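You operate a simulated robot arm through the tools that you are given. There is no shell and no other tool. Be economical: measure what you need, move in short steps, check, and stop when the job is done.

The job below is to be done with a simulated robot arm. You get a single attempt, and the scene is never put back.

## Task
Test the orange sample in the drink view well, lamp on, drink type set to match.
Fine: green is LIME, purple BERRY, orange PEACH; the screen must show MATCH; lamp off again after; cup and knob stay; fizz pad and arm untouched. Set down upright: what you pick out. Where these are worked on the way, their far stop is far enough and under half their travel is too little: switch marked view lamp.

Only the result counts: the job must be done as asked and must still hold three seconds after the hand-in. Knocking over, shifting, dropping, spilling or breaking anything else fails it.

## Robot
A 7-joint arm with a two-finger gripper on a trunk, on a base that drives. Base frame: it is fixed to the floor where the robot stands at the start and does not move with it; the origin is under the middle of the robot, x ahead of it, y to its left, z up; the surface under the hand at the start is at about z = 0.86. Lengths are in m, angles in degrees, forces in N, time in s.
With the tool pointing down near the work surface it reaches from about 0.12 to 0.38 m from the robot's upright axis, wherever it stands. Its first joint turns from -143.0 to 143.0 degrees. Places, roughly: blue knob marked drink type [0.7, -0.2, 0.9]; green button marked test [0.7, -0.1, 0.9]; swing arm with yellow knob [0.6, 0, 1]; switch marked view lamp [0.7, -0.2, 0.9]; well marked drink view [0.6, -0.2, 0.9]; yellow knob marked fizz pad [0.6, -0.1, 0.9]. Payload 1.47 kg.
Tool frame: the origin (TCP) lies between the finger pads and is the grasp point; the fingertips stand 0.016 m ahead of it; z points along the fingers, y is the line along which they close. The gripper opens to 0.087 m. The gripper's body begins 0.055 m behind the TCP.
Orientation is that of the tool frame in the base frame, as a unit quaternion [x, y, z, w]. With the fingers straight down and closing along the base's y, the tool's x points along the base's -x, its y along +y and its z along -z.

## Interface
- The arm moves only by the tool arm_command. Its argument "plan" is a list of rows, each an object of numbers (a shift or turn left out is 0, a gripper value left out holds the last): "x", "y", "z": the shift along the tool's x, y, z in m; "wx", "wy", "wz": the turn, a rotation vector about the tool's x, y, z in degrees; "claw": the gripper command, from -1 (fully open) to 1 (shut), values between in proportion. In form: [{"x": .., "y": .., "z": .., "wx": .., "wy": .., "wz": .., "claw": ..}, ...]. A call has 1 to 10 rows; each row shifts and turns the commanded pose from where the row before left it, along the tool's axes as they then stand. Each row takes 0.2 s and may step no farther than 0.05 m and 8.6 degrees from the row before; otherwise, or with a gripper value out of range, the whole call is refused. Where a pose cannot be reached the arm comes as near as it can. A force on the tool above 40 N (or 10 N above the force at the start of the call, whichever is more), or a blocked arm, ends the call early, and 0.2 s more pass. The fingers move at their own pace (about 0.045 m/s each) and stop on an object; they squeeze with about 28 N. The grip force told is the motor's: it shows also when the fingers shut on nothing. Time passes only in rows, and 0.2 s behind the last, so rows that do not move let the fingers close. The reply holds the time, the measured pose of the TCP, the force on the tool along the base axes, the opening and the grip force, in the units named above and with some noise, with the torque about the TCP (base axes, N m) and any sound that the robot's microphone picked up.
- Cameras (640 x 400 px; columns grow to the right, rows downward): "scene" is now at [0.1394, -0.0111, 1.7328]; the picture's right is [-0.17, -0.99, 0.00], its down [-0.82, 0.14, -0.55] and it looks along [0.55, -0.09, -0.83] (base axes); focal length 275 px, centre (320, 200). "wrist" rides on the gripper at [0.073, 0.012, -0.09] in the tool frame; the picture's right is [-0.16, 0.99, 0.00], its down [-0.72, -0.12, -0.68] and it looks along [-0.67, -0.11, 0.73] (tool axes); focal length 247 px, centre (320, 200). There is no depth. A picture from a camera that has moved, and an enlarged one, comes with that camera's place and axes in the base frame and with its lens.
- get_image(camera): a new picture of that camera. No time passes.
- move_column(by): slides the trunk up (or, below 0, down) by that many m; the arm and the scene camera ride with it, the base frame stays. It gives what a move gives, with no picture.
- steer(legs): drives the robot by 1 to 6 legs, each [ahead, left, turn to the left] in m, m and degrees, along the robot's own axes; the way and the turn of a leg run together, so that a leg with both is an arc; at most 1.5 m and 180 degrees a leg. The arm and the cameras ride along, it lands a little off, and it stops where it bumps. It gives what a move gives.
- turn_head(pan, tilt): turns the head with the scene camera to pan (to the left, within 86 degrees either way) and tilt (down, from -29 to 69), counted from straight ahead of the robot. It gives what a move gives.
- close_up(camera, box): a new picture of the part [left, top, right, bottom] of that camera's present view, enlarged. No time passes.
- close_job(): hands the job in; it is judged then, once.

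Go step by step. Nothing tells you exact positions but the pictures and the camera data: compare them with the known pose of the tool, close in by small moves and look again before you grip or let go. The budget is 120 turns and 82 pictures, counting those below and the enlarged ones. Unless the task says otherwise, let go and move clear before handing in, and close with one line.

The tools are called after ">>>" as name(argument=value, ...) on one line, values as JSON. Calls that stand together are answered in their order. arm_command: Moves the arm, as the interface text tells. Its arguments: {"type":"object","properties":{"plan":{"type":"array","items":{"type":"object","properties":{"x":{"type":"number"},"y":{"type":"number"},"z":{"type":"number"},"wx":{"type":"number"},"wy":{"type":"number"},"wz":{"type":"number"},"claw":{"type":"number"}}}}},"required":["plan"]} The other tools are called the same way: move_column (by) slides the trunk up or down; steer (legs) drives the base; turn_head (pan, tilt) turns the head that bears the scene camera; get_image (camera) takes a picture; close_up (camera, box) takes an enlarged picture of a part of a camera's view; close_job () hands the job in.

At the start:

```text
time_s: 0.0
position: [0.431, 0.0401, 1.2568]
orientation: [0.0, 1.0, 0.0, 0.0]
ft_force: [0.4, -0.5, 0.2]
ft_torque: [0.03, 0.0, 0.03]
width: 0.0872
finger_force: 0.1
trunk travel left (down, up): [-1.084, 0.156]
robot x, y, heading: [0.002, 0.0004, 0.0]
head pan, tilt: [-9.8, 56.3]
```

scene: 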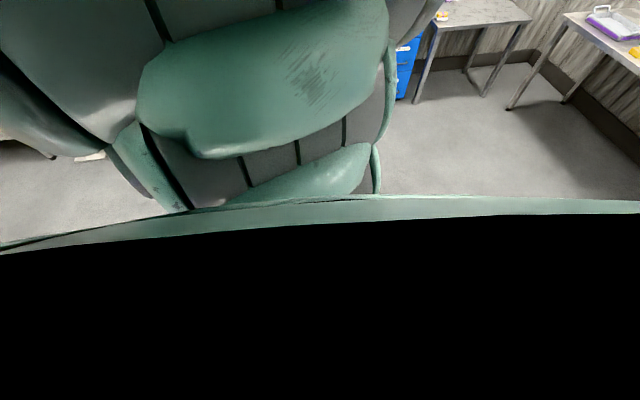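
wrist: 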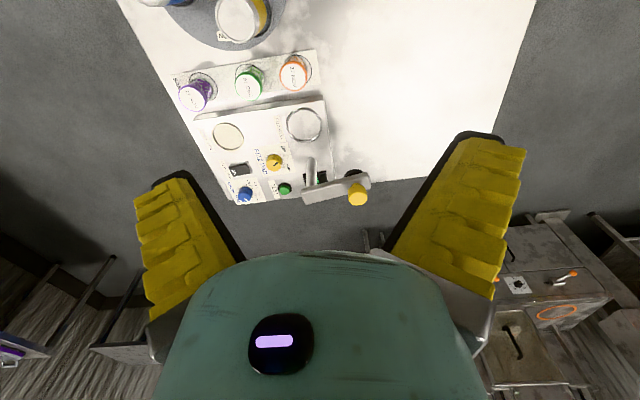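

The wrist picture shows an instrument panel with purple, green and orange sample cups in a rack. I'll take an enlarged look before moving.

>>> close_up(camera="wrist", box=[120, 0, 400, 210])

>>> turn_head(pan=-40, tilt=50)

>>> get_image(camera="scene")

```text
1.90 times, centred on (260, 105) of wrist
camera zoom: at [0.3568, 0.0524, 1.3452], right [0.16, 0.99, 0.0], down [0.72, -0.12, 0.68], along [0.67, -0.11, -0.73], focal length 470 px, centre (434, 381)
```

zoom: 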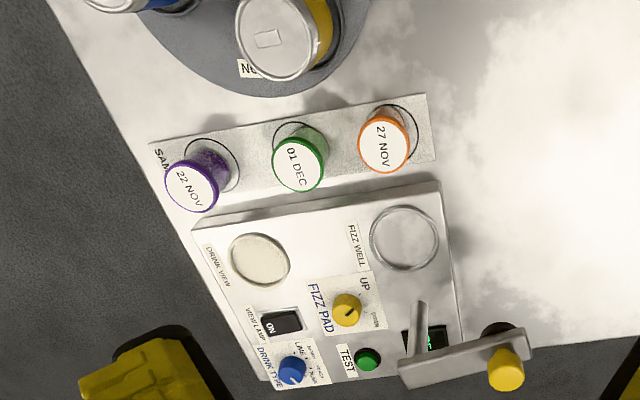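

```text
time_s: 0.9
position: [0.4309, 0.0401, 1.2563]
orientation: [0.001, 1.0, 0.0, 0.0]
ft_force: [-0.2, -0.7, -1.1]
ft_torque: [-0.02, 0.0, -0.02]
width: 0.0866
finger_force: 0.0
trunk travel left (down, up): [-1.084, 0.156]
robot x, y, heading: [0.0, -0.0021, -0.1]
head pan, tilt: [-40.0, 50.0]
```

```text
78 pictures are left
camera scene: at [0.1368, -0.0296, 1.7365], right [-0.42, -0.91, 0.0], down [-0.73, 0.33, -0.6], along [0.54, -0.25, -0.8], focal length 275 px, centre (320, 200)
```

scene: 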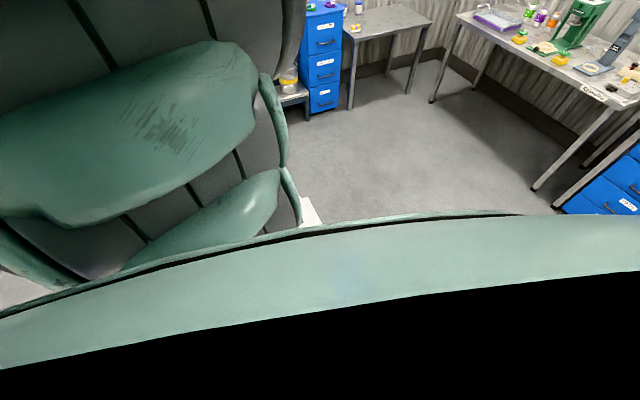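

The cups are near x 0.47 and the panel spans x 0.55 to 0.75, with the table's right edge near y -0.27. The arm blocks the scene camera, so I'll tilt the wrist to see the table's near edge and my clearance.

>>> arm_command(plan=[{"wy": 8.5, "x": 0.02}, {"wy": 8.5, "x": 0.02}, {"wy": 8.5, "x": 0.02}, {"wy": 8.5}, {"wy": 8.5}])

>>> get_image(camera="wrist")

>>> turn_head(pan=-80, tilt=60)

>>> get_image(camera="scene")

```text
time_s: 2.1
position: [0.3713, 0.0352, 1.2424]
orientation: [-0.003, 0.932, 0.0, -0.363]
ft_force: [-0.9, 0.0, 0.0]
ft_torque: [0.0, 0.01, -0.02]
width: 0.0871
finger_force: 0.0
out of reach, approached as far as the arm can: row 4, 5
trunk travel left (down, up): [-1.084, 0.156]
robot x, y, heading: [0.0002, -0.0025, 0.1]
head pan, tilt: [-40.0, 50.0]
```

```text
77 pictures are left
camera wrist: at [0.3761, 0.0467, 1.3578], right [0.11, 0.99, -0.11], down [0.99, -0.11, 0.01], along [0.0, -0.11, -0.99], focal length 247 px, centre (320, 200)
```

wrist: 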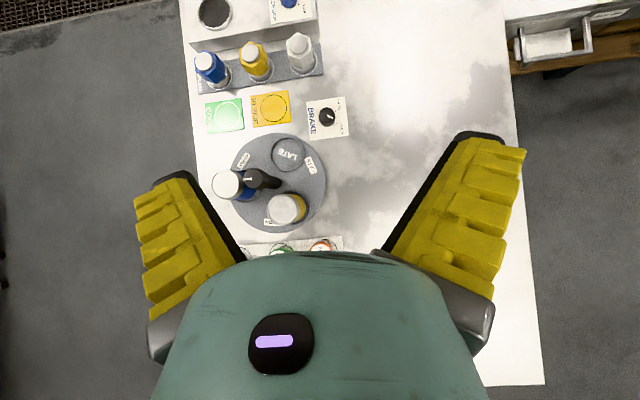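

```text
time_s: 3.2
position: [0.3702, 0.0324, 1.2442]
orientation: [0.0, 0.932, 0.001, -0.362]
ft_force: [0.2, 0.0, -0.4]
ft_torque: [0.01, 0.01, 0.0]
width: 0.0869
finger_force: 0.1
trunk travel left (down, up): [-1.084, 0.156]
robot x, y, heading: [0.0007, -0.0012, -0.1]
head pan, tilt: [-80.0, 60.0]
```

```text
76 pictures are left
camera scene: at [0.0921, -0.0619, 1.7285], right [-0.94, -0.34, 0.0], down [-0.29, 0.81, -0.5], along [0.17, -0.47, -0.86], focal length 275 px, centre (320, 200)
```

scene: 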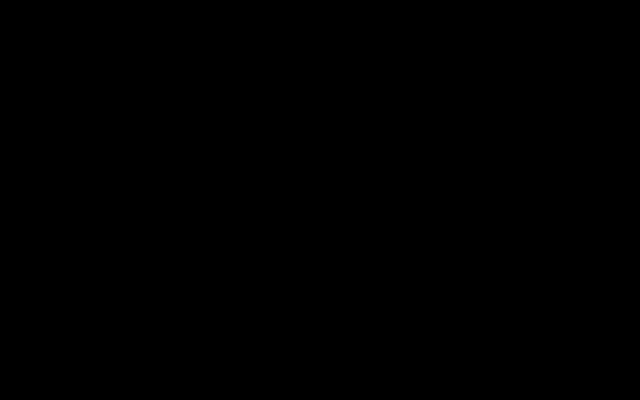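

Oddly, the table runs beneath the robot along x. I'll turn the wrist round to look back at the robot's own base before driving.

>>> arm_command(plan=[{"wy": -8.5}, {"wy": -8.5}, {"wy": -8.5}, {"wy": -8.5}, {"wy": -8.5}, {"wz": 8.5}, {"wz": 8.5}, {"wz": 8.5}, {"wz": 8.5}, {"wz": 8.5}])

>>> arm_command(plan=[{"wz": 8.5}, {"wz": 8.5}, {"wz": 8.5}, {"wz": 8.5}, {"wz": 8.5}, {"wz": 8.5}, {"wz": 8.5}, {"wz": 8.5}, {"wz": 8.5}, {"wz": 8.5}])

>>> get_image(camera="wrist")

```text
time_s: 5.4
position: [0.3819, 0.0362, 1.224]
orientation: [0.364, 0.931, 0.001, 0.0]
ft_force: [0.5, 0.6, 0.1]
ft_torque: [-0.01, -0.03, 0.02]
width: 0.0871
finger_force: 0.1
out of reach, approached as far as the arm can: row 4, 5
trunk travel left (down, up): [-1.084, 0.156]
robot x, y, heading: [0.0012, -0.0009, 0.0]
head pan, tilt: [-80.0, 60.0]
```

```text
time_s: 7.6
position: [0.3826, 0.0383, 1.2245]
orientation: [0.897, 0.442, 0.0, 0.0]
ft_force: [-0.3, 0.6, 0.6]
ft_torque: [-0.01, -0.01, 0.0]
width: 0.087
finger_force: 0.2
trunk travel left (down, up): [-1.084, 0.156]
robot x, y, heading: [-0.0015, 0.0001, 0.1]
head pan, tilt: [-80.0, 60.0]
```

```text
75 pictures are left
camera wrist: at [0.4349, 0.0881, 1.3136], right [0.69, -0.73, 0.0], down [-0.53, -0.5, 0.68], along [-0.5, -0.47, -0.73], focal length 247 px, centre (320, 200)
```

wrist: 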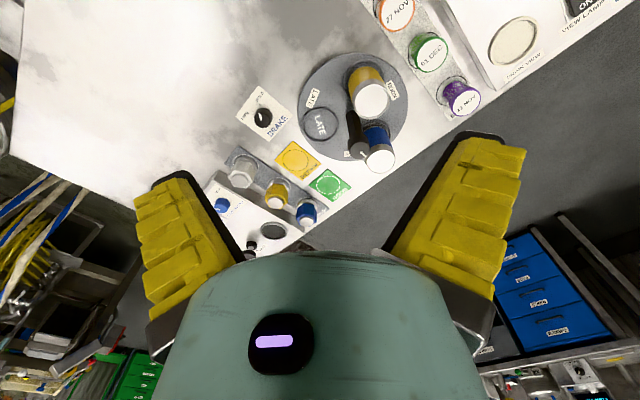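

The table spans about x -0.24 to 0.76 with the robot above it. I'll turn the wrist so the picture's up is base +y, which puts the labels upright, and test a short drive forward.

>>> arm_command(plan=[{"wz": -7.5}, {"wz": -7.5}, {"wz": -7.5}, {"wz": -7.5}, {"wz": -7.5}])

>>> steer(legs=[[0.1, 0, 0]])

>>> get_image(camera="wrist")

```text
time_s: 8.8
position: [0.3827, 0.0373, 1.2243]
orientation: [0.706, 0.708, -0.001, 0.0]
ft_force: [-0.9, -0.1, 0.2]
ft_torque: [0.02, -0.01, 0.01]
width: 0.0867
finger_force: 0.0
trunk travel left (down, up): [-1.084, 0.156]
robot x, y, heading: [0.0005, -0.0013, -0.2]
head pan, tilt: [-80.0, 60.0]
```

```text
time_s: 10.0
position: [0.48, 0.0377, 1.2242]
orientation: [0.706, 0.708, 0.0, 0.0]
ft_force: [-0.8, -0.4, -0.1]
ft_torque: [0.0, 0.0, -0.01]
width: 0.0872
finger_force: 0.0
trunk travel left (down, up): [-1.084, 0.156]
robot x, y, heading: [0.0978, 0.0014, 0.1]
head pan, tilt: [-80.0, 60.0]
```

```text
74 pictures are left
camera wrist: at [0.4907, 0.1116, 1.3135], right [0.99, -0.16, 0.0], down [-0.11, -0.72, 0.68], along [-0.11, -0.67, -0.73], focal length 247 px, centre (320, 200)
```

wrist: 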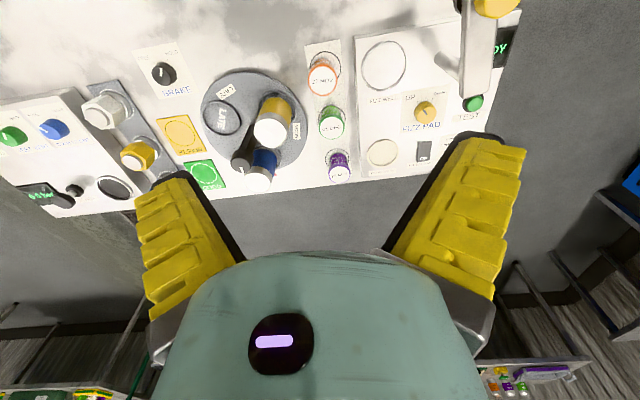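

Driving works freely. I'll move to a station near (0.40, -0.16), from where the cup, well and controls should all be in reach.

>>> steer(legs=[[0.3, -0.16, 0]])

>>> get_image(camera="wrist")

>>> turn_head(pan=0, tilt=69)

>>> get_image(camera="scene")

```text
time_s: 12.2
position: [0.7813, -0.1233, 1.2244]
orientation: [0.709, 0.705, -0.001, -0.001]
ft_force: [-0.1, -0.4, -0.4]
ft_torque: [0.0, 0.02, 0.01]
width: 0.0871
finger_force: 0.0
trunk travel left (down, up): [-1.084, 0.156]
robot x, y, heading: [0.3995, -0.1571, -0.4]
head pan, tilt: [-80.0, 60.0]
```

```text
73 pictures are left
camera wrist: at [0.7932, -0.0495, 1.3135], right [0.99, -0.16, 0.0], down [-0.12, -0.72, 0.68], along [-0.11, -0.67, -0.73], focal length 247 px, centre (320, 200)
```

wrist: 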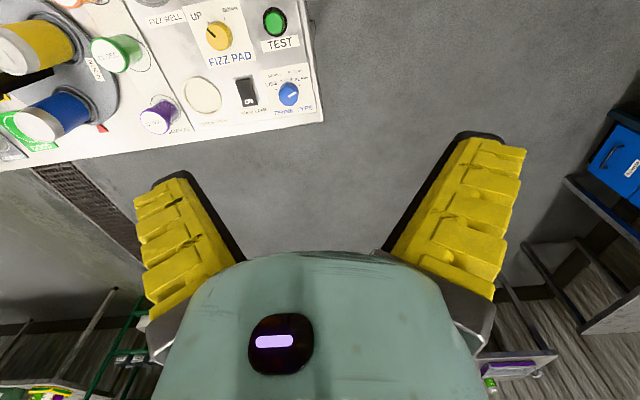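

```text
time_s: 13.7
position: [0.7821, -0.1219, 1.2239]
orientation: [0.709, 0.705, 0.0, -0.002]
ft_force: [0.1, 0.2, -0.1]
ft_torque: [0.01, -0.01, -0.02]
width: 0.0869
finger_force: 0.0
trunk travel left (down, up): [-1.084, 0.156]
robot x, y, heading: [0.3972, -0.1603, -0.2]
head pan, tilt: [0.0, 68.8]
```

```text
72 pictures are left
camera scene: at [0.5045, -0.2081, 1.7234], right [-0.82, -0.57, 0.0], down [-0.51, 0.74, -0.43], along [0.25, -0.35, -0.9], focal length 275 px, centre (320, 200)
```

scene: 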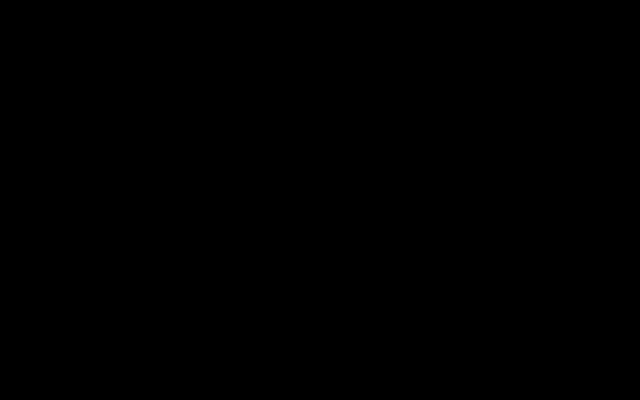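

The whole panel is in view. I'll enlarge the drink type knob, switch and well.

>>> close_up(camera="wrist", box=[170, 60, 330, 160])

>>> get_image(camera="scene")

```text
4.00 times, centred on (250, 110) of wrist
camera zoom: at [0.7933, -0.0496, 1.3135], right [0.99, -0.16, 0.0], down [-0.12, -0.72, 0.68], along [-0.11, -0.67, -0.73], focal length 988 px, centre (600, 560)
```

zoom: 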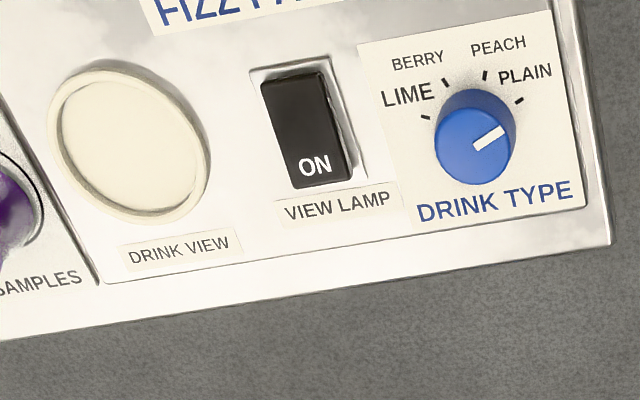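

```text
70 pictures are left
camera scene: at [0.5045, -0.2081, 1.7234], right [-0.82, -0.57, 0.0], down [-0.51, 0.74, -0.43], along [0.25, -0.35, -0.9], focal length 275 px, centre (320, 200)
```

scene: 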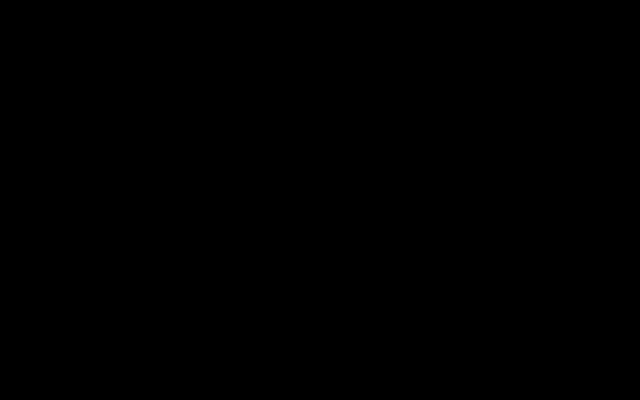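

The knob points at PLAIN, with PEACH one mark counter-clockwise, and the switch's ON end is its -y end. The scene camera is blocked, so I'll work from the wrist view and move above the orange cup.

>>> arm_command(plan=[{"y": -0.039, "x": 0.0143}, {"y": -0.039, "x": 0.0143}, {"y": -0.039, "x": 0.0143}, {"y": -0.039, "x": 0.0143}, {"y": -0.039, "x": 0.0143}, {"y": -0.039, "x": 0.0143}, {"y": -0.039, "x": 0.0143}, {"y": -0.039, "x": 0.0143}])

>>> get_image(camera="wrist")

```text
time_s: 14.3
position: [0.7845, -0.0894, 1.2192]
orientation: [0.822, 0.567, 0.061, 0.006]
ft_force: [-0.3, 0.0, -0.1]
ft_torque: [0.07, 0.0, 0.03]
width: 0.0871
finger_force: 0.0
out of reach, approached as far as the arm can: row 1, 2, 3
trunk travel left (down, up): [-1.084, 0.156]
robot x, y, heading: [0.4009, -0.1572, -0.1]
head pan, tilt: [0.0, 68.8]
stopped in row 3: the arm was blocked; the commanded pose is now the measured one
```

```text
69 pictures are left
camera wrist: at [0.8107, -0.0319, 1.3162], right [0.86, -0.5, 0.06], down [-0.43, -0.68, 0.6], along [-0.26, -0.54, -0.8], focal length 247 px, centre (320, 200)
```

wrist: 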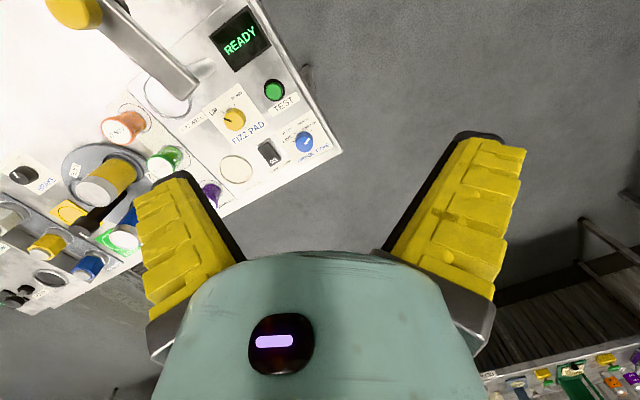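

The arm hit a joint limit with the wrist turned that way. I'll level the tool and turn the wrist back towards the arm's natural side, where the reach is better.

>>> arm_command(plan=[{"wx": 4.5, "wy": -5.3}, {"wz": -8.5}, {"wz": -8.5}, {"wz": -8.5}, {"wz": -8.5}, {"wz": -8.5}, {"wz": -8.5}, {"wz": -8.5}, {"wz": -8.5}, {"wz": -8.5}])

>>> arm_command(plan=[{"wz": -8.5}, {"wz": -8.5}, {"wz": -8.5}, {"wz": -8.5}])

```text
time_s: 16.6
position: [0.7803, -0.0933, 1.2185]
orientation: [0.294, 0.956, 0.001, -0.004]
ft_force: [0.2, 0.4, -0.3]
ft_torque: [0.0, -0.03, -0.01]
width: 0.0872
finger_force: 0.0
trunk travel left (down, up): [-1.084, 0.156]
robot x, y, heading: [0.3985, -0.1557, -0.2]
head pan, tilt: [0.0, 68.8]
```

```text
time_s: 17.6
position: [0.7809, -0.0926, 1.2177]
orientation: [0.003, 1.0, 0.001, -0.004]
ft_force: [-0.5, 1.1, -0.6]
ft_torque: [-0.03, 0.02, 0.03]
width: 0.0872
finger_force: 0.0
trunk travel left (down, up): [-1.084, 0.156]
robot x, y, heading: [0.3998, -0.1624, -0.3]
head pan, tilt: [0.0, 68.8]
```

The tool is level again, with closing along y. Now I'll move back and gradually lower toward the cup area.

>>> arm_command(plan=[{"x": 0.04, "y": 0.011, "z": 0.02}, {"x": 0.04, "y": 0.011, "z": 0.02}, {"x": 0.04, "y": 0.011, "z": 0.02}, {"x": 0.04, "y": 0.011, "z": 0.02}, {"x": 0.04, "y": 0.011}, {"x": 0.04, "y": 0.011}])

>>> get_image(camera="wrist")

```text
time_s: 18.9
position: [0.5566, -0.0312, 1.133]
orientation: [-0.021, 0.999, -0.006, 0.027]
ft_force: [-0.8, 0.0, -0.5]
ft_torque: [0.0, 0.01, 0.0]
width: 0.0871
finger_force: 0.0
trunk travel left (down, up): [-1.084, 0.156]
robot x, y, heading: [0.4008, -0.1594, 0.0]
head pan, tilt: [0.0, 68.8]
```

```text
68 pictures are left
camera wrist: at [0.4778, -0.0212, 1.2187], right [0.12, 0.99, 0.0], down [0.69, -0.08, 0.72], along [0.71, -0.09, -0.69], focal length 247 px, centre (320, 200)
```

wrist: 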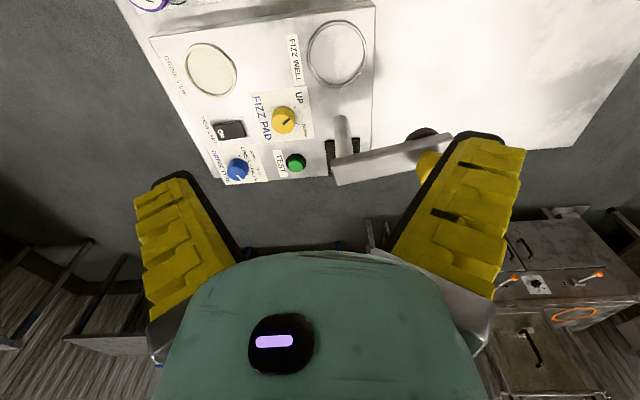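

The arm now follows well. I'll rotate the tool about 43° so the fingers will clear both the green cup and the panel.

>>> arm_command(plan=[{"wz": -8.5}, {"wz": -8.5}, {"wz": -8.5}, {"wz": -8.5}, {"wz": -8.5}, {}])

```text
time_s: 20.4
position: [0.5469, -0.0243, 1.1401]
orientation: [-0.365, 0.931, -0.001, 0.004]
ft_force: [-0.2, 0.0, 0.0]
ft_torque: [0.0, 0.0, 0.0]
width: 0.0871
finger_force: 0.1
trunk travel left (down, up): [-1.084, 0.156]
robot x, y, heading: [0.401, -0.1577, -0.4]
head pan, tilt: [0.0, 68.8]
```

Moving directly above the estimated cup position and checking.

>>> arm_command(plan=[{"x": 0.023, "y": 0.032}, {"x": 0.023, "y": 0.032}, {}])

>>> get_image(camera="wrist")

```text
time_s: 21.1
position: [0.4656, -0.0202, 1.1356]
orientation: [-0.376, 0.927, -0.006, 0.003]
ft_force: [-0.4, 0.0, -0.1]
ft_torque: [-0.01, -0.01, 0.0]
width: 0.0869
finger_force: 0.0
trunk travel left (down, up): [-1.084, 0.156]
robot x, y, heading: [0.4023, -0.1612, -0.2]
head pan, tilt: [0.0, 68.8]
```

```text
67 pictures are left
camera wrist: at [0.403, -0.061, 1.2252], right [-0.57, 0.82, -0.01], down [0.59, 0.43, 0.68], along [0.56, 0.38, -0.73], focal length 247 px, centre (320, 200)
```

wrist: 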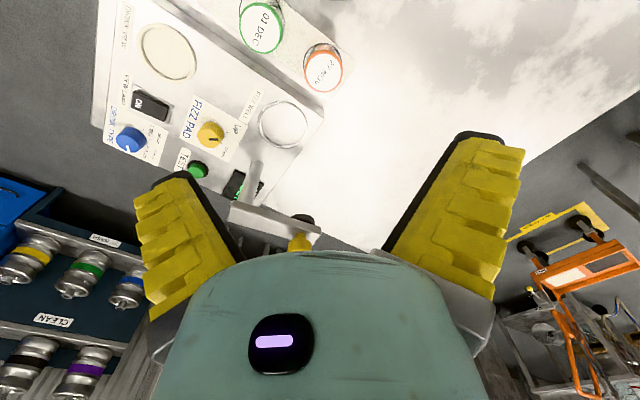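

The lid top is near (0.477, -0.011, 0.90), and a canister about 1.0 m high stands at (0.38, -0.05). I'll turn the tool about 43° more so the camera stays clear of the canister and the fingers close along x.

>>> arm_command(plan=[{"wz": -8.5}, {"wz": -8.5}, {"wz": -8.5}, {"wz": -8.5}, {"wz": -8.5}, {"claw": -0.4}, {"claw": -0.4}])

>>> get_image(camera="wrist")

```text
time_s: 22.8
position: [0.4643, -0.0079, 1.1414]
orientation: [-0.674, 0.739, 0.003, -0.003]
ft_force: [0.3, -0.5, 0.5]
ft_torque: [0.02, 0.01, 0.0]
width: 0.0649
finger_force: 3.3
trunk travel left (down, up): [-1.084, 0.156]
robot x, y, heading: [0.4014, -0.1589, -0.5]
head pan, tilt: [0.0, 68.8]
```

```text
66 pictures are left
camera wrist: at [0.4453, -0.0792, 1.2306], right [-0.97, 0.25, 0.01], down [0.19, 0.71, 0.68], along [0.16, 0.66, -0.73], focal length 247 px, centre (320, 200)
```

wrist: 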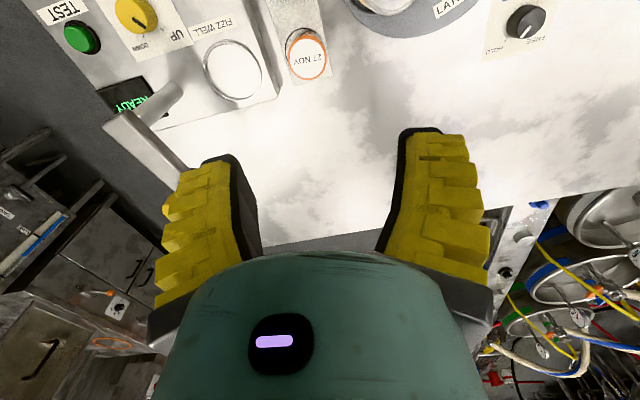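

The lid estimate holds at (0.475, -0.010). Centring and descending partway, then checking.

>>> arm_command(plan=[{"y": -0.011, "x": 0.001}, {"z": 0.045}, {"z": 0.045}, {"z": 0.045}, {}])

>>> get_image(camera="wrist")

```text
time_s: 23.9
position: [0.475, -0.0104, 1.0278]
orientation: [-0.673, 0.739, 0.003, -0.003]
ft_force: [0.4, 1.0, 0.3]
ft_torque: [-0.06, 0.01, 0.01]
width: 0.0654
finger_force: 3.7
out of reach, approached as far as the arm can: row 4
trunk travel left (down, up): [-1.084, 0.156]
robot x, y, heading: [0.3964, -0.1598, -0.5]
head pan, tilt: [0.0, 68.8]
```

```text
65 pictures are left
camera wrist: at [0.4569, -0.0807, 1.1173], right [-0.97, 0.25, 0.01], down [0.19, 0.71, 0.68], along [0.16, 0.66, -0.73], focal length 247 px, centre (320, 200)
```

wrist: 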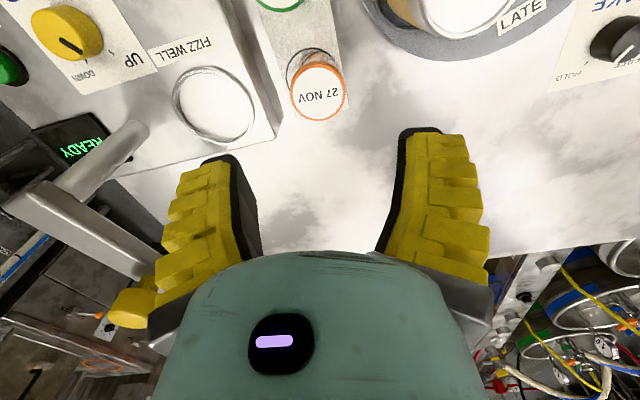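

The arm is at its lower limit at this trunk height, so I'll slide the trunk down 0.09 to hover just over the lid.

>>> move_column(by=-0.09)

>>> get_image(camera="wrist")

```text
time_s: 25.2
position: [0.4744, -0.0095, 0.9394]
orientation: [-0.673, 0.74, 0.004, -0.003]
ft_force: [-0.5, -0.4, 0.3]
ft_torque: [0.03, -0.01, 0.01]
width: 0.0652
finger_force: 3.0
trunk travel left (down, up): [-0.994, 0.246]
robot x, y, heading: [0.399, -0.1593, -0.3]
head pan, tilt: [0.0, 68.8]
```

```text
64 pictures are left
camera wrist: at [0.4564, -0.0805, 1.0274], right [-0.97, 0.25, 0.01], down [0.19, 0.71, 0.68], along [0.16, 0.66, -0.73], focal length 247 px, centre (320, 200)
```

wrist: 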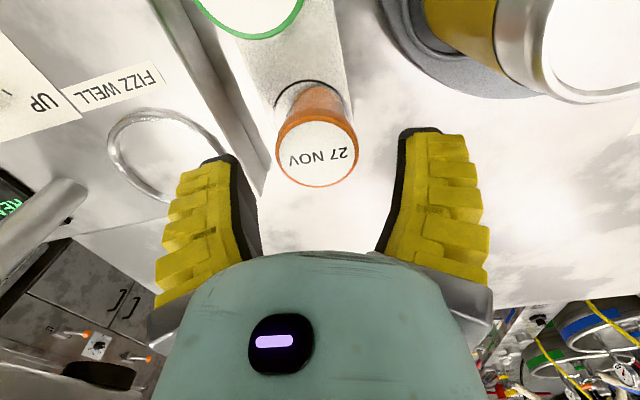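

The cup sits centred between the fingers with its lid near z 0.905. I'll lower 0.047 and close.

>>> move_column(by=-0.047)

>>> arm_command(plan=[{"claw": 0.2}, {"claw": 0.2}, {"claw": 0.2}, {"claw": 0.2}])

>>> get_image(camera="wrist")

```text
time_s: 26.1
position: [0.474, -0.0081, 0.8908]
orientation: [-0.674, 0.739, 0.004, -0.004]
ft_force: [-6.0, -1.7, 13.1]
ft_torque: [0.11, -0.68, -0.03]
width: 0.0634
finger_force: 4.1
trunk travel left (down, up): [-0.947, 0.293]
robot x, y, heading: [0.3993, -0.1591, -0.3]
head pan, tilt: [0.0, 68.8]
```

```text
time_s: 27.1
position: [0.4768, -0.0082, 0.8915]
orientation: [-0.673, 0.74, 0.004, -0.001]
ft_force: [2.9, -4.1, 33.3]
ft_torque: [0.32, -1.77, -0.27]
width: 0.0522
finger_force: 16.8
trunk travel left (down, up): [-0.947, 0.293]
robot x, y, heading: [0.4007, -0.1577, -0.3]
head pan, tilt: [0.0, 68.8]
```

```text
63 pictures are left
camera wrist: at [0.458, -0.0804, 0.9805], right [-0.97, 0.25, 0.01], down [0.19, 0.71, 0.68], along [0.17, 0.66, -0.73], focal length 247 px, centre (320, 200)
```

wrist: 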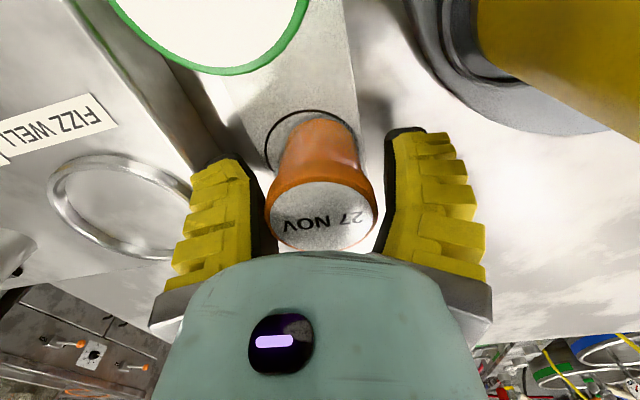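

The +x finger is pressing on the panel edge, at about 33 N upward. I'll open a touch and rise to relieve it at once.

>>> arm_command(plan=[{"z": -0.015, "claw": -0.3}, {}, {}])

>>> get_image(camera="wrist")

```text
time_s: 27.9
position: [0.4759, -0.0095, 0.9054]
orientation: [-0.673, 0.74, 0.004, -0.003]
ft_force: [-0.1, -0.9, -0.9]
ft_torque: [0.03, 0.02, -0.02]
width: 0.0614
finger_force: 3.2
trunk travel left (down, up): [-0.947, 0.293]
robot x, y, heading: [0.398, -0.1547, -0.4]
head pan, tilt: [0.0, 68.8]
```

```text
62 pictures are left
camera wrist: at [0.4577, -0.0806, 0.9952], right [-0.97, 0.25, 0.01], down [0.19, 0.71, 0.68], along [0.16, 0.66, -0.73], focal length 247 px, centre (320, 200)
```

wrist: 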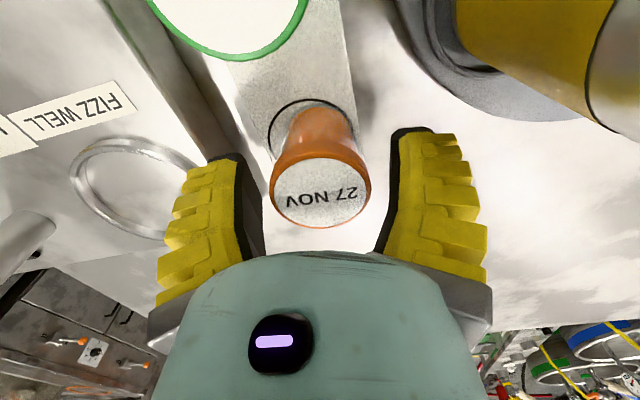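

The force is gone and the cup is undisturbed. The fingertips overlap the lid by over 20 mm here, so I'll grip at this height.

>>> arm_command(plan=[{"claw": 0.5}, {"claw": 1}, {"claw": 1}, {"claw": 1}])

>>> arm_command(plan=[{"z": -0.02}, {"z": -0.03}, {}])

>>> get_image(camera="wrist")

```text
time_s: 28.9
position: [0.4768, -0.0105, 0.9062]
orientation: [-0.673, 0.739, 0.003, -0.003]
ft_force: [0.0, -0.3, 9.2]
ft_torque: [-0.25, -0.02, -0.01]
width: 0.0374
finger_force: 28.6
trunk travel left (down, up): [-0.947, 0.293]
robot x, y, heading: [0.4012, -0.1593, -0.1]
head pan, tilt: [0.0, 68.8]
```

```text
time_s: 29.7
position: [0.4759, -0.0101, 0.9551]
orientation: [-0.674, 0.739, 0.003, -0.003]
ft_force: [-0.6, -0.3, -0.2]
ft_torque: [-0.02, 0.0, -0.01]
width: 0.0364
finger_force: 28.2
trunk travel left (down, up): [-0.947, 0.293]
robot x, y, heading: [0.4004, -0.1561, -0.5]
head pan, tilt: [0.0, 68.8]
```

```text
61 pictures are left
camera wrist: at [0.4568, -0.0818, 1.045], right [-0.97, 0.25, 0.01], down [0.19, 0.71, 0.68], along [0.16, 0.66, -0.73], focal length 247 px, centre (320, 200)
```

wrist: 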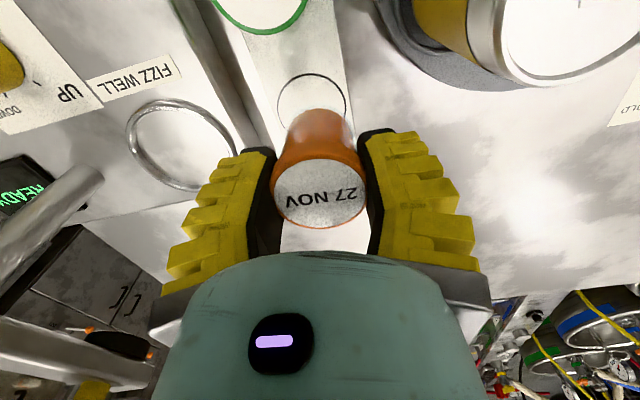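

The cup is held level and lifted off. I'll raise it further and carry it over the drink view well near (0.573, -0.175).

>>> arm_command(plan=[{"z": -0.045}, {"x": 0.0389, "y": -0.0279}, {"x": 0.0389, "y": -0.0279}, {"x": 0.0389, "y": -0.0279}, {"x": 0.0389, "y": -0.0279}, {}])

>>> get_image(camera="wrist")

```text
time_s: 31.1
position: [0.5722, -0.1755, 1.001]
orientation: [-0.673, 0.74, 0.002, -0.002]
ft_force: [-0.6, -1.1, -0.2]
ft_torque: [0.01, -0.01, 0.03]
width: 0.0366
finger_force: 28.3
trunk travel left (down, up): [-0.947, 0.293]
robot x, y, heading: [0.3986, -0.1602, -0.3]
head pan, tilt: [0.0, 68.8]
```

```text
60 pictures are left
camera wrist: at [0.5541, -0.2466, 1.0909], right [-0.97, 0.25, 0.01], down [0.19, 0.71, 0.68], along [0.16, 0.66, -0.73], focal length 247 px, centre (320, 200)
```

wrist: 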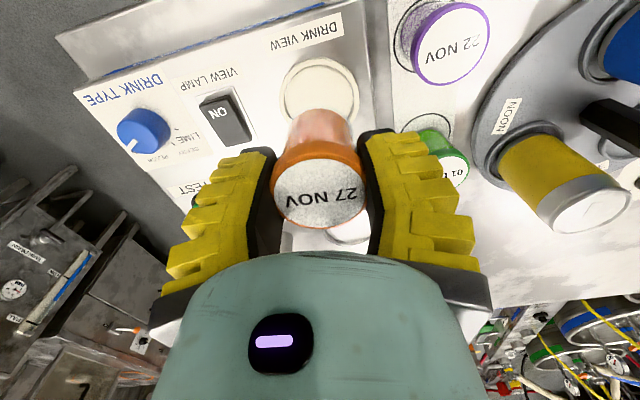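

The well centre reads about (0.570, -0.178). I'll correct slightly and lower most of the way.

>>> arm_command(plan=[{"x": 0.0027, "y": 0.002}, {"z": 0.03}, {"z": 0.025}, {}])

>>> get_image(camera="wrist")

```text
time_s: 32.1
position: [0.5713, -0.1774, 0.9442]
orientation: [-0.673, 0.74, 0.004, -0.002]
ft_force: [0.0, 0.4, -0.7]
ft_torque: [-0.02, 0.02, -0.03]
width: 0.0364
finger_force: 28.1
trunk travel left (down, up): [-0.947, 0.293]
robot x, y, heading: [0.4027, -0.1562, -0.1]
head pan, tilt: [0.0, 68.8]
```

```text
59 pictures are left
camera wrist: at [0.5509, -0.2487, 1.0341], right [-0.97, 0.25, 0.01], down [0.19, 0.71, 0.68], along [0.17, 0.66, -0.73], focal length 247 px, centre (320, 200)
```

wrist: 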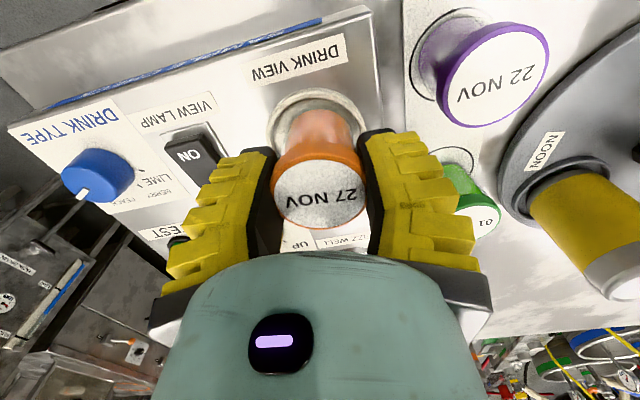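

Aligned over the well. Lowering in small steps while watching the force.

>>> arm_command(plan=[{"z": 0.01}, {"z": 0.005}, {"z": 0.004}, {}])

```text
time_s: 33.1
position: [0.5701, -0.1761, 0.9245]
orientation: [-0.673, 0.74, 0.003, -0.002]
ft_force: [-2.3, -0.7, 16.8]
ft_torque: [-0.01, -0.05, -0.01]
width: 0.037
finger_force: 27.2
trunk travel left (down, up): [-0.947, 0.293]
robot x, y, heading: [0.3978, -0.1571, -0.1]
head pan, tilt: [0.0, 68.8]
```

There's contact at 17 N with hardly any torque. I'll check the seating before letting go.

>>> close_up(camera="wrist", box=[220, 30, 420, 250])

```text
1.82 times, centred on (320, 140) of wrist
camera zoom: at [0.5511, -0.2484, 1.0149], right [-0.97, 0.25, 0.01], down [0.19, 0.71, 0.68], along [0.16, 0.66, -0.73], focal length 449 px, centre (320, 309)
```

zoom: 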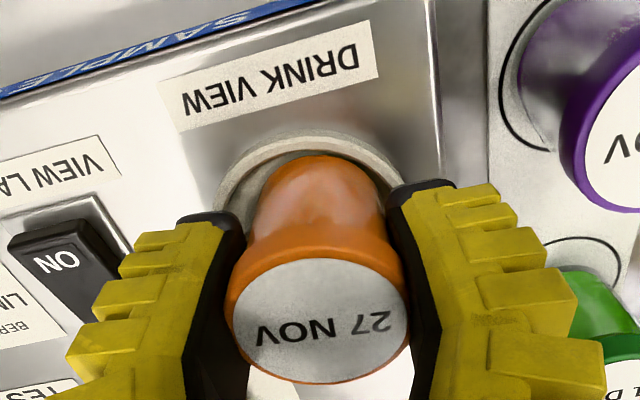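

The cup stands inside the ring. Releasing and rising straight up.

>>> arm_command(plan=[{"z": -0.002}, {"claw": -0.3}, {"claw": -0.5}, {}, {}])

>>> arm_command(plan=[{"z": -0.03}, {"z": -0.04}, {"z": -0.03}, {}])

>>> get_image(camera="wrist")

```text
time_s: 34.3
position: [0.5692, -0.178, 0.9279]
orientation: [-0.673, 0.74, 0.003, -0.003]
ft_force: [0.3, -0.2, 0.4]
ft_torque: [0.0, 0.03, -0.02]
width: 0.0691
finger_force: 2.7
trunk travel left (down, up): [-0.947, 0.293]
robot x, y, heading: [0.398, -0.1594, -0.1]
head pan, tilt: [0.0, 68.8]
```

```text
time_s: 35.1
position: [0.6254, -0.1806, 1.0154]
orientation: [0.843, -0.535, 0.027, -0.052]
ft_force: [0.6, 0.5, 0.5]
ft_torque: [0.0, 0.01, -0.01]
width: 0.0693
finger_force: 3.5
out of reach, approached as far as the arm can: row 3
trunk travel left (down, up): [-0.947, 0.293]
robot x, y, heading: [0.3999, -0.1588, 0.0]
head pan, tilt: [0.0, 68.8]
stopped in row 4: the arm was blocked; the commanded pose is now the measured one
```

```text
57 pictures are left
camera wrist: at [0.6366, -0.2564, 1.1024], right [-0.96, -0.27, -0.11], down [-0.27, 0.66, 0.7], along [-0.12, 0.7, -0.71], focal length 247 px, centre (320, 200)
```

wrist: 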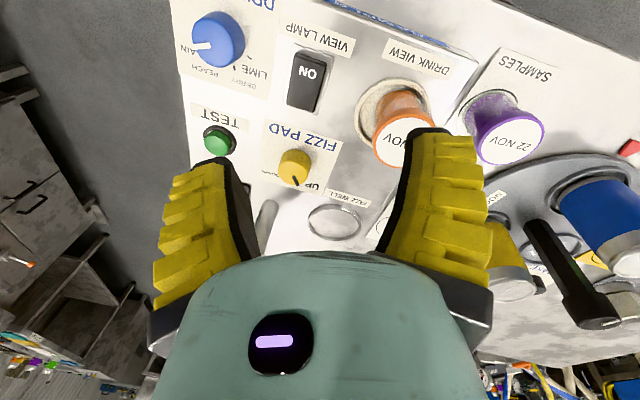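

The orange cup stands in the well and the arm wandered at its reach edge. I'll level the tool and unwind the wrist for the knob.

>>> arm_command(plan=[{"wx": -6.7, "wy": 0.6}, {"wz": 8.5}, {"wz": 8.5}, {"wz": 8.5}, {"wz": 8.5}, {"wz": 8.5}, {"wz": 8.5}, {"wz": 8.5}, {}])

>>> get_image(camera="wrist")

```text
time_s: 37.1
position: [0.6294, -0.1831, 1.016]
orientation: [-0.509, 0.861, -0.001, 0.0]
ft_force: [-0.2, -0.4, 0.2]
ft_torque: [0.01, -0.01, 0.02]
width: 0.0691
finger_force: 3.5
trunk travel left (down, up): [-0.947, 0.293]
robot x, y, heading: [0.3961, -0.1608, -0.1]
head pan, tilt: [0.0, 68.8]
```

```text
56 pictures are left
camera wrist: at [0.5829, -0.2402, 1.1053], right [-0.79, 0.61, 0.0], down [0.45, 0.58, 0.68], along [0.42, 0.54, -0.73], focal length 247 px, centre (320, 200)
```

wrist: 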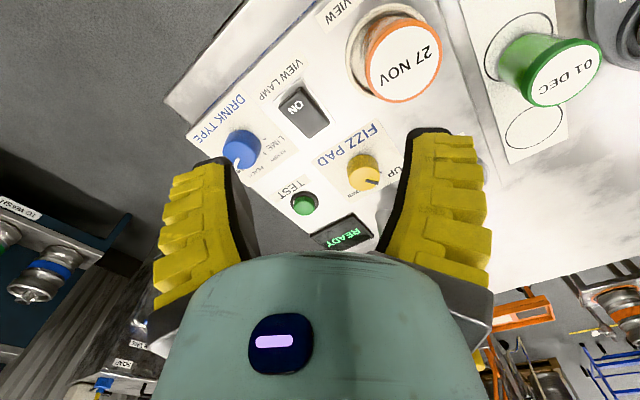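

Knob at about (0.717, -0.190), switch (0.650, -0.176), test (0.725, -0.090). I'll unwind further and hover above the knob.

>>> arm_command(plan=[{"wz": 8.5}, {"wz": 8.5}, {"wz": 8.5}, {"wz": 8.5}, {"wz": 8.5}, {"x": -0.0405, "y": -0.0175}, {"x": -0.0405, "y": -0.0175}, {}])

>>> get_image(camera="wrist")

```text
time_s: 37.9
position: [0.6299, -0.1814, 1.0161]
orientation: [-0.348, 0.937, 0.0, 0.0]
ft_force: [-0.1, -0.8, 0.4]
ft_torque: [0.02, -0.02, 0.02]
width: 0.0691
finger_force: 3.0
trunk travel left (down, up): [-0.947, 0.293]
robot x, y, heading: [0.4007, -0.1594, -0.3]
head pan, tilt: [0.0, 68.8]
stopped in row 3: the arm was blocked; the commanded pose is now the measured one
```

```text
55 pictures are left
camera wrist: at [0.5662, -0.2209, 1.1055], right [-0.53, 0.85, 0.0], down [0.62, 0.39, 0.68], along [0.58, 0.36, -0.73], focal length 247 px, centre (320, 200)
```

wrist: 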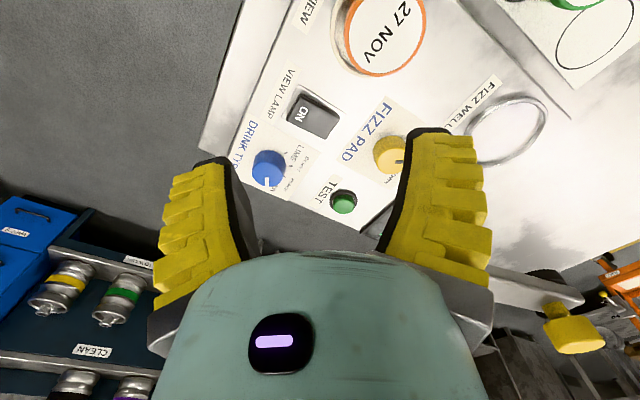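

The wrist stopped at its limit there, but this angle still lets me turn the knob counter-clockwise. I'll move over the knob as is.

>>> arm_command(plan=[{"x": -0.03, "y": -0.0317}, {"x": -0.03, "y": -0.0317}, {}])

>>> get_image(camera="wrist")

```text
time_s: 38.7
position: [0.7, -0.1937, 1.0145]
orientation: [-0.345, 0.939, -0.001, -0.003]
ft_force: [0.0, -0.6, 0.3]
ft_torque: [-0.01, -0.02, -0.03]
width: 0.0692
finger_force: 2.6
out of reach, approached as far as the arm can: row 1
trunk travel left (down, up): [-0.947, 0.293]
robot x, y, heading: [0.3998, -0.1566, -0.1]
head pan, tilt: [0.0, 68.8]
```

```text
54 pictures are left
camera wrist: at [0.6356, -0.2304, 1.1045], right [-0.52, 0.85, 0.0], down [0.63, 0.38, 0.68], along [0.58, 0.35, -0.74], focal length 247 px, centre (320, 200)
```

wrist: 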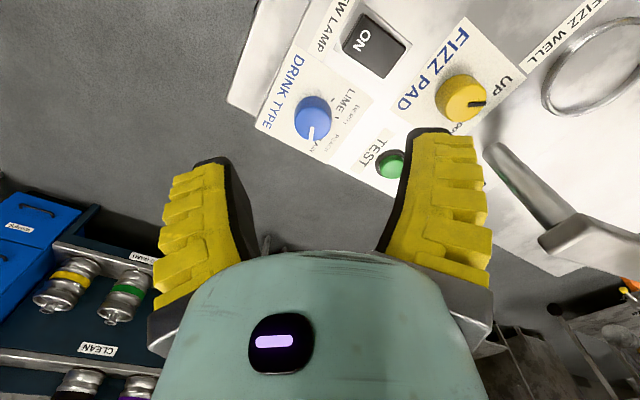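

I'll centre on the knob at (0.714, -0.189), narrow the fingers, and descend partway.

>>> arm_command(plan=[{"x": -0.0139, "y": -0.0053, "claw": -0.2}, {"z": 0.03}, {"z": 0.03}, {}])

>>> get_image(camera="wrist")

```text
time_s: 39.7
position: [0.7128, -0.1869, 0.9562]
orientation: [-0.344, 0.939, -0.001, -0.001]
ft_force: [-0.1, 0.6, 0.4]
ft_torque: [-0.01, 0.02, -0.04]
width: 0.0574
finger_force: 3.9
trunk travel left (down, up): [-0.947, 0.293]
robot x, y, heading: [0.3984, -0.1606, -0.4]
head pan, tilt: [0.0, 68.8]
```

```text
53 pictures are left
camera wrist: at [0.6493, -0.2258, 1.0457], right [-0.52, 0.86, 0.0], down [0.63, 0.38, 0.68], along [0.58, 0.35, -0.74], focal length 247 px, centre (320, 200)
```

wrist: 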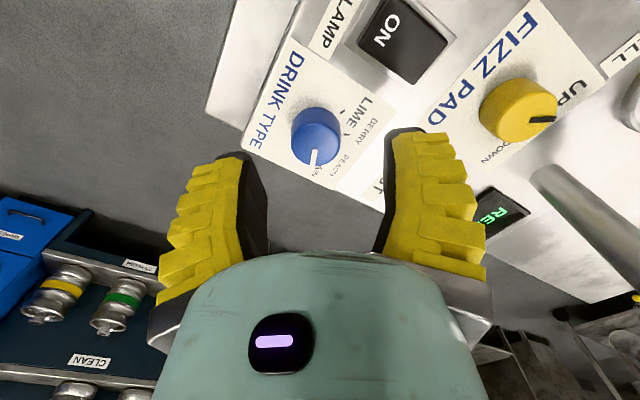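

Aligned. Lowering to surround the knob, then gripping.

>>> arm_command(plan=[{"z": 0.03, "x": -0.001}, {"z": 0.018}, {}])

>>> get_image(camera="wrist")

```text
time_s: 40.5
position: [0.7116, -0.1876, 0.9077]
orientation: [-0.345, 0.939, -0.001, -0.001]
ft_force: [0.4, -0.6, 0.5]
ft_torque: [0.01, 0.0, 0.0]
width: 0.0572
finger_force: 3.6
trunk travel left (down, up): [-0.947, 0.293]
robot x, y, heading: [0.397, -0.1573, -0.1]
head pan, tilt: [0.0, 68.8]
```

```text
52 pictures are left
camera wrist: at [0.6478, -0.2249, 0.9978], right [-0.52, 0.86, 0.0], down [0.63, 0.38, 0.68], along [0.58, 0.35, -0.74], focal length 247 px, centre (320, 200)
```

wrist: 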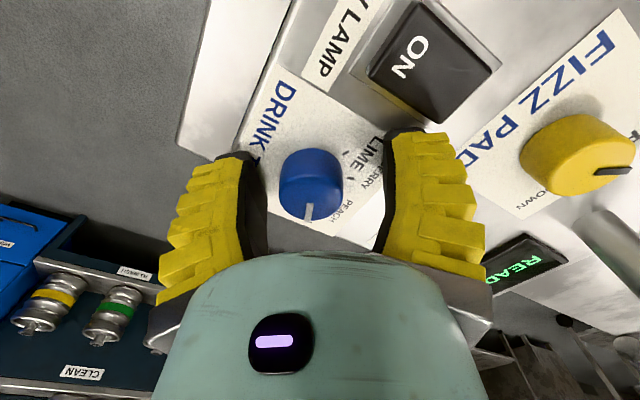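

The knob is about 5 mm off-centre toward the left finger. I'll shift and close on it.

>>> arm_command(plan=[{"y": -0.005, "x": 0.001}, {}, {"claw": 0.2}, {"claw": 0.6}, {"claw": 0.6}, {"claw": 0.6}])

>>> get_image(camera="wrist")

```text
time_s: 41.9
position: [0.7145, -0.191, 0.909]
orientation: [-0.345, 0.939, -0.001, -0.001]
ft_force: [-2.9, -2.2, 15.4]
ft_torque: [0.39, -0.35, 0.05]
width: 0.0279
finger_force: 30.7
trunk travel left (down, up): [-0.947, 0.293]
robot x, y, heading: [0.4056, -0.1579, -0.4]
head pan, tilt: [0.0, 68.8]
```

```text
51 pictures are left
camera wrist: at [0.6509, -0.2294, 0.9982], right [-0.52, 0.86, 0.0], down [0.63, 0.38, 0.68], along [0.58, 0.35, -0.74], focal length 247 px, centre (320, 200)
```

wrist: 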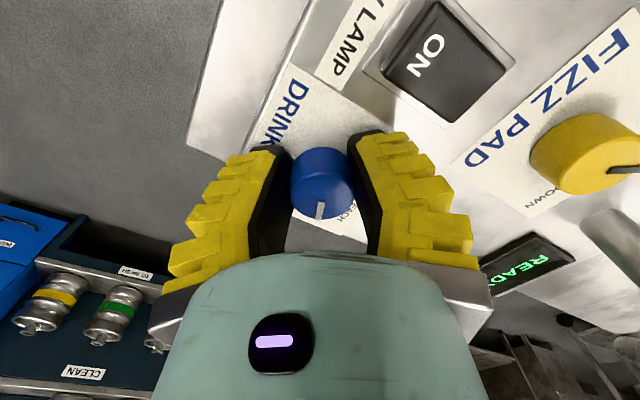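

The knob is firmly gripped. I'll turn it about 42° counter-clockwise toward PEACH.

>>> arm_command(plan=[{"wz": -8.4}, {"wz": -8.4}, {"wz": -8.4}, {"wz": -8.4}, {"wz": -8.4}, {}])

>>> close_up(camera="wrist", box=[200, 60, 440, 260])

```text
time_s: 43.3
position: [0.7177, -0.1933, 0.9088]
orientation: [-0.658, 0.753, -0.001, 0.0]
ft_force: [9.4, -5.4, 11.4]
ft_torque: [0.57, -0.13, -0.06]
width: 0.0272
finger_force: 29.4
trunk travel left (down, up): [-0.947, 0.293]
robot x, y, heading: [0.3988, -0.1598, -0.2]
head pan, tilt: [0.0, 68.8]
```

```text
2.00 times, centred on (320, 160) of wrist
camera zoom: at [0.6962, -0.2635, 0.9982], right [-0.96, 0.29, 0.0], down [0.21, 0.71, 0.68], along [0.2, 0.65, -0.74], focal length 494 px, centre (320, 280)
```

zoom: 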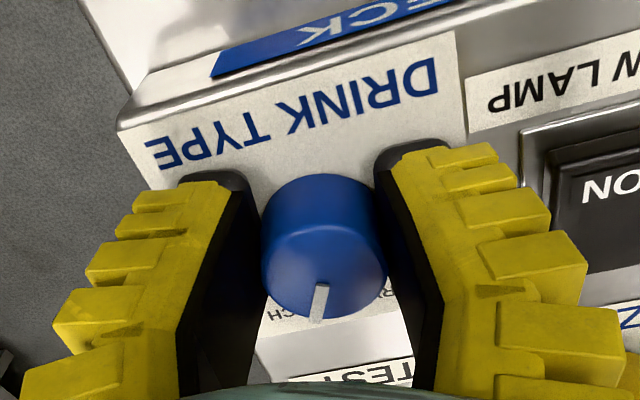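

The knob turned with the fingers. I'll open slightly, rise, and check where the pointer rests.

>>> arm_command(plan=[{"claw": 0.0}, {"claw": -0.1}, {}, {"z": -0.03}, {"z": -0.03}, {}])

>>> close_up(camera="wrist", box=[220, 60, 420, 200])

```text
time_s: 44.7
position: [0.7171, -0.1915, 0.9685]
orientation: [-0.657, 0.754, 0.001, -0.002]
ft_force: [0.0, 0.1, 0.5]
ft_torque: [0.0, -0.02, -0.02]
width: 0.0534
finger_force: 3.4
trunk travel left (down, up): [-0.947, 0.293]
robot x, y, heading: [0.4012, -0.1588, -0.1]
head pan, tilt: [0.0, 68.8]
```

```text
2.86 times, centred on (320, 130) of wrist
camera zoom: at [0.6943, -0.2615, 1.058], right [-0.96, 0.29, 0.0], down [0.21, 0.7, 0.68], along [0.2, 0.65, -0.74], focal length 706 px, centre (320, 400)
```

zoom: 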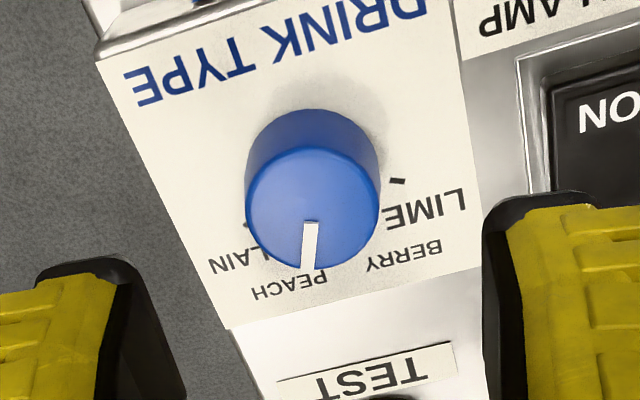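

The pointer now reads about +21° from the panel's up direction, matching the PEACH mark. Next I'll inspect the lamp switch.

>>> close_up(camera="wrist", box=[340, 40, 540, 180])

>>> get_image(camera="wrist")

```text
2.86 times, centred on (440, 110) of wrist
camera zoom: at [0.6943, -0.2615, 1.058], right [-0.96, 0.29, 0.0], down [0.21, 0.7, 0.68], along [0.2, 0.65, -0.74], focal length 706 px, centre (-23, 457)
```

zoom: 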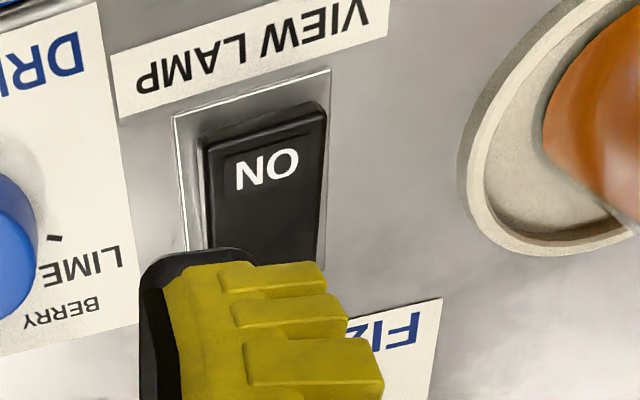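

```text
47 pictures are left
camera wrist: at [0.6943, -0.2615, 1.058], right [-0.96, 0.29, 0.0], down [0.21, 0.7, 0.68], along [0.2, 0.65, -0.74], focal length 247 px, centre (320, 200)
```

wrist: 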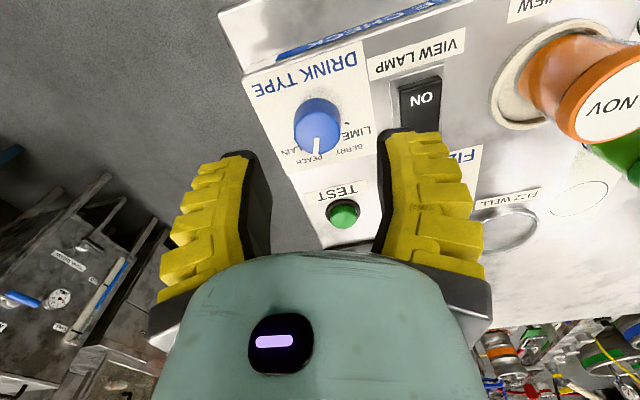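

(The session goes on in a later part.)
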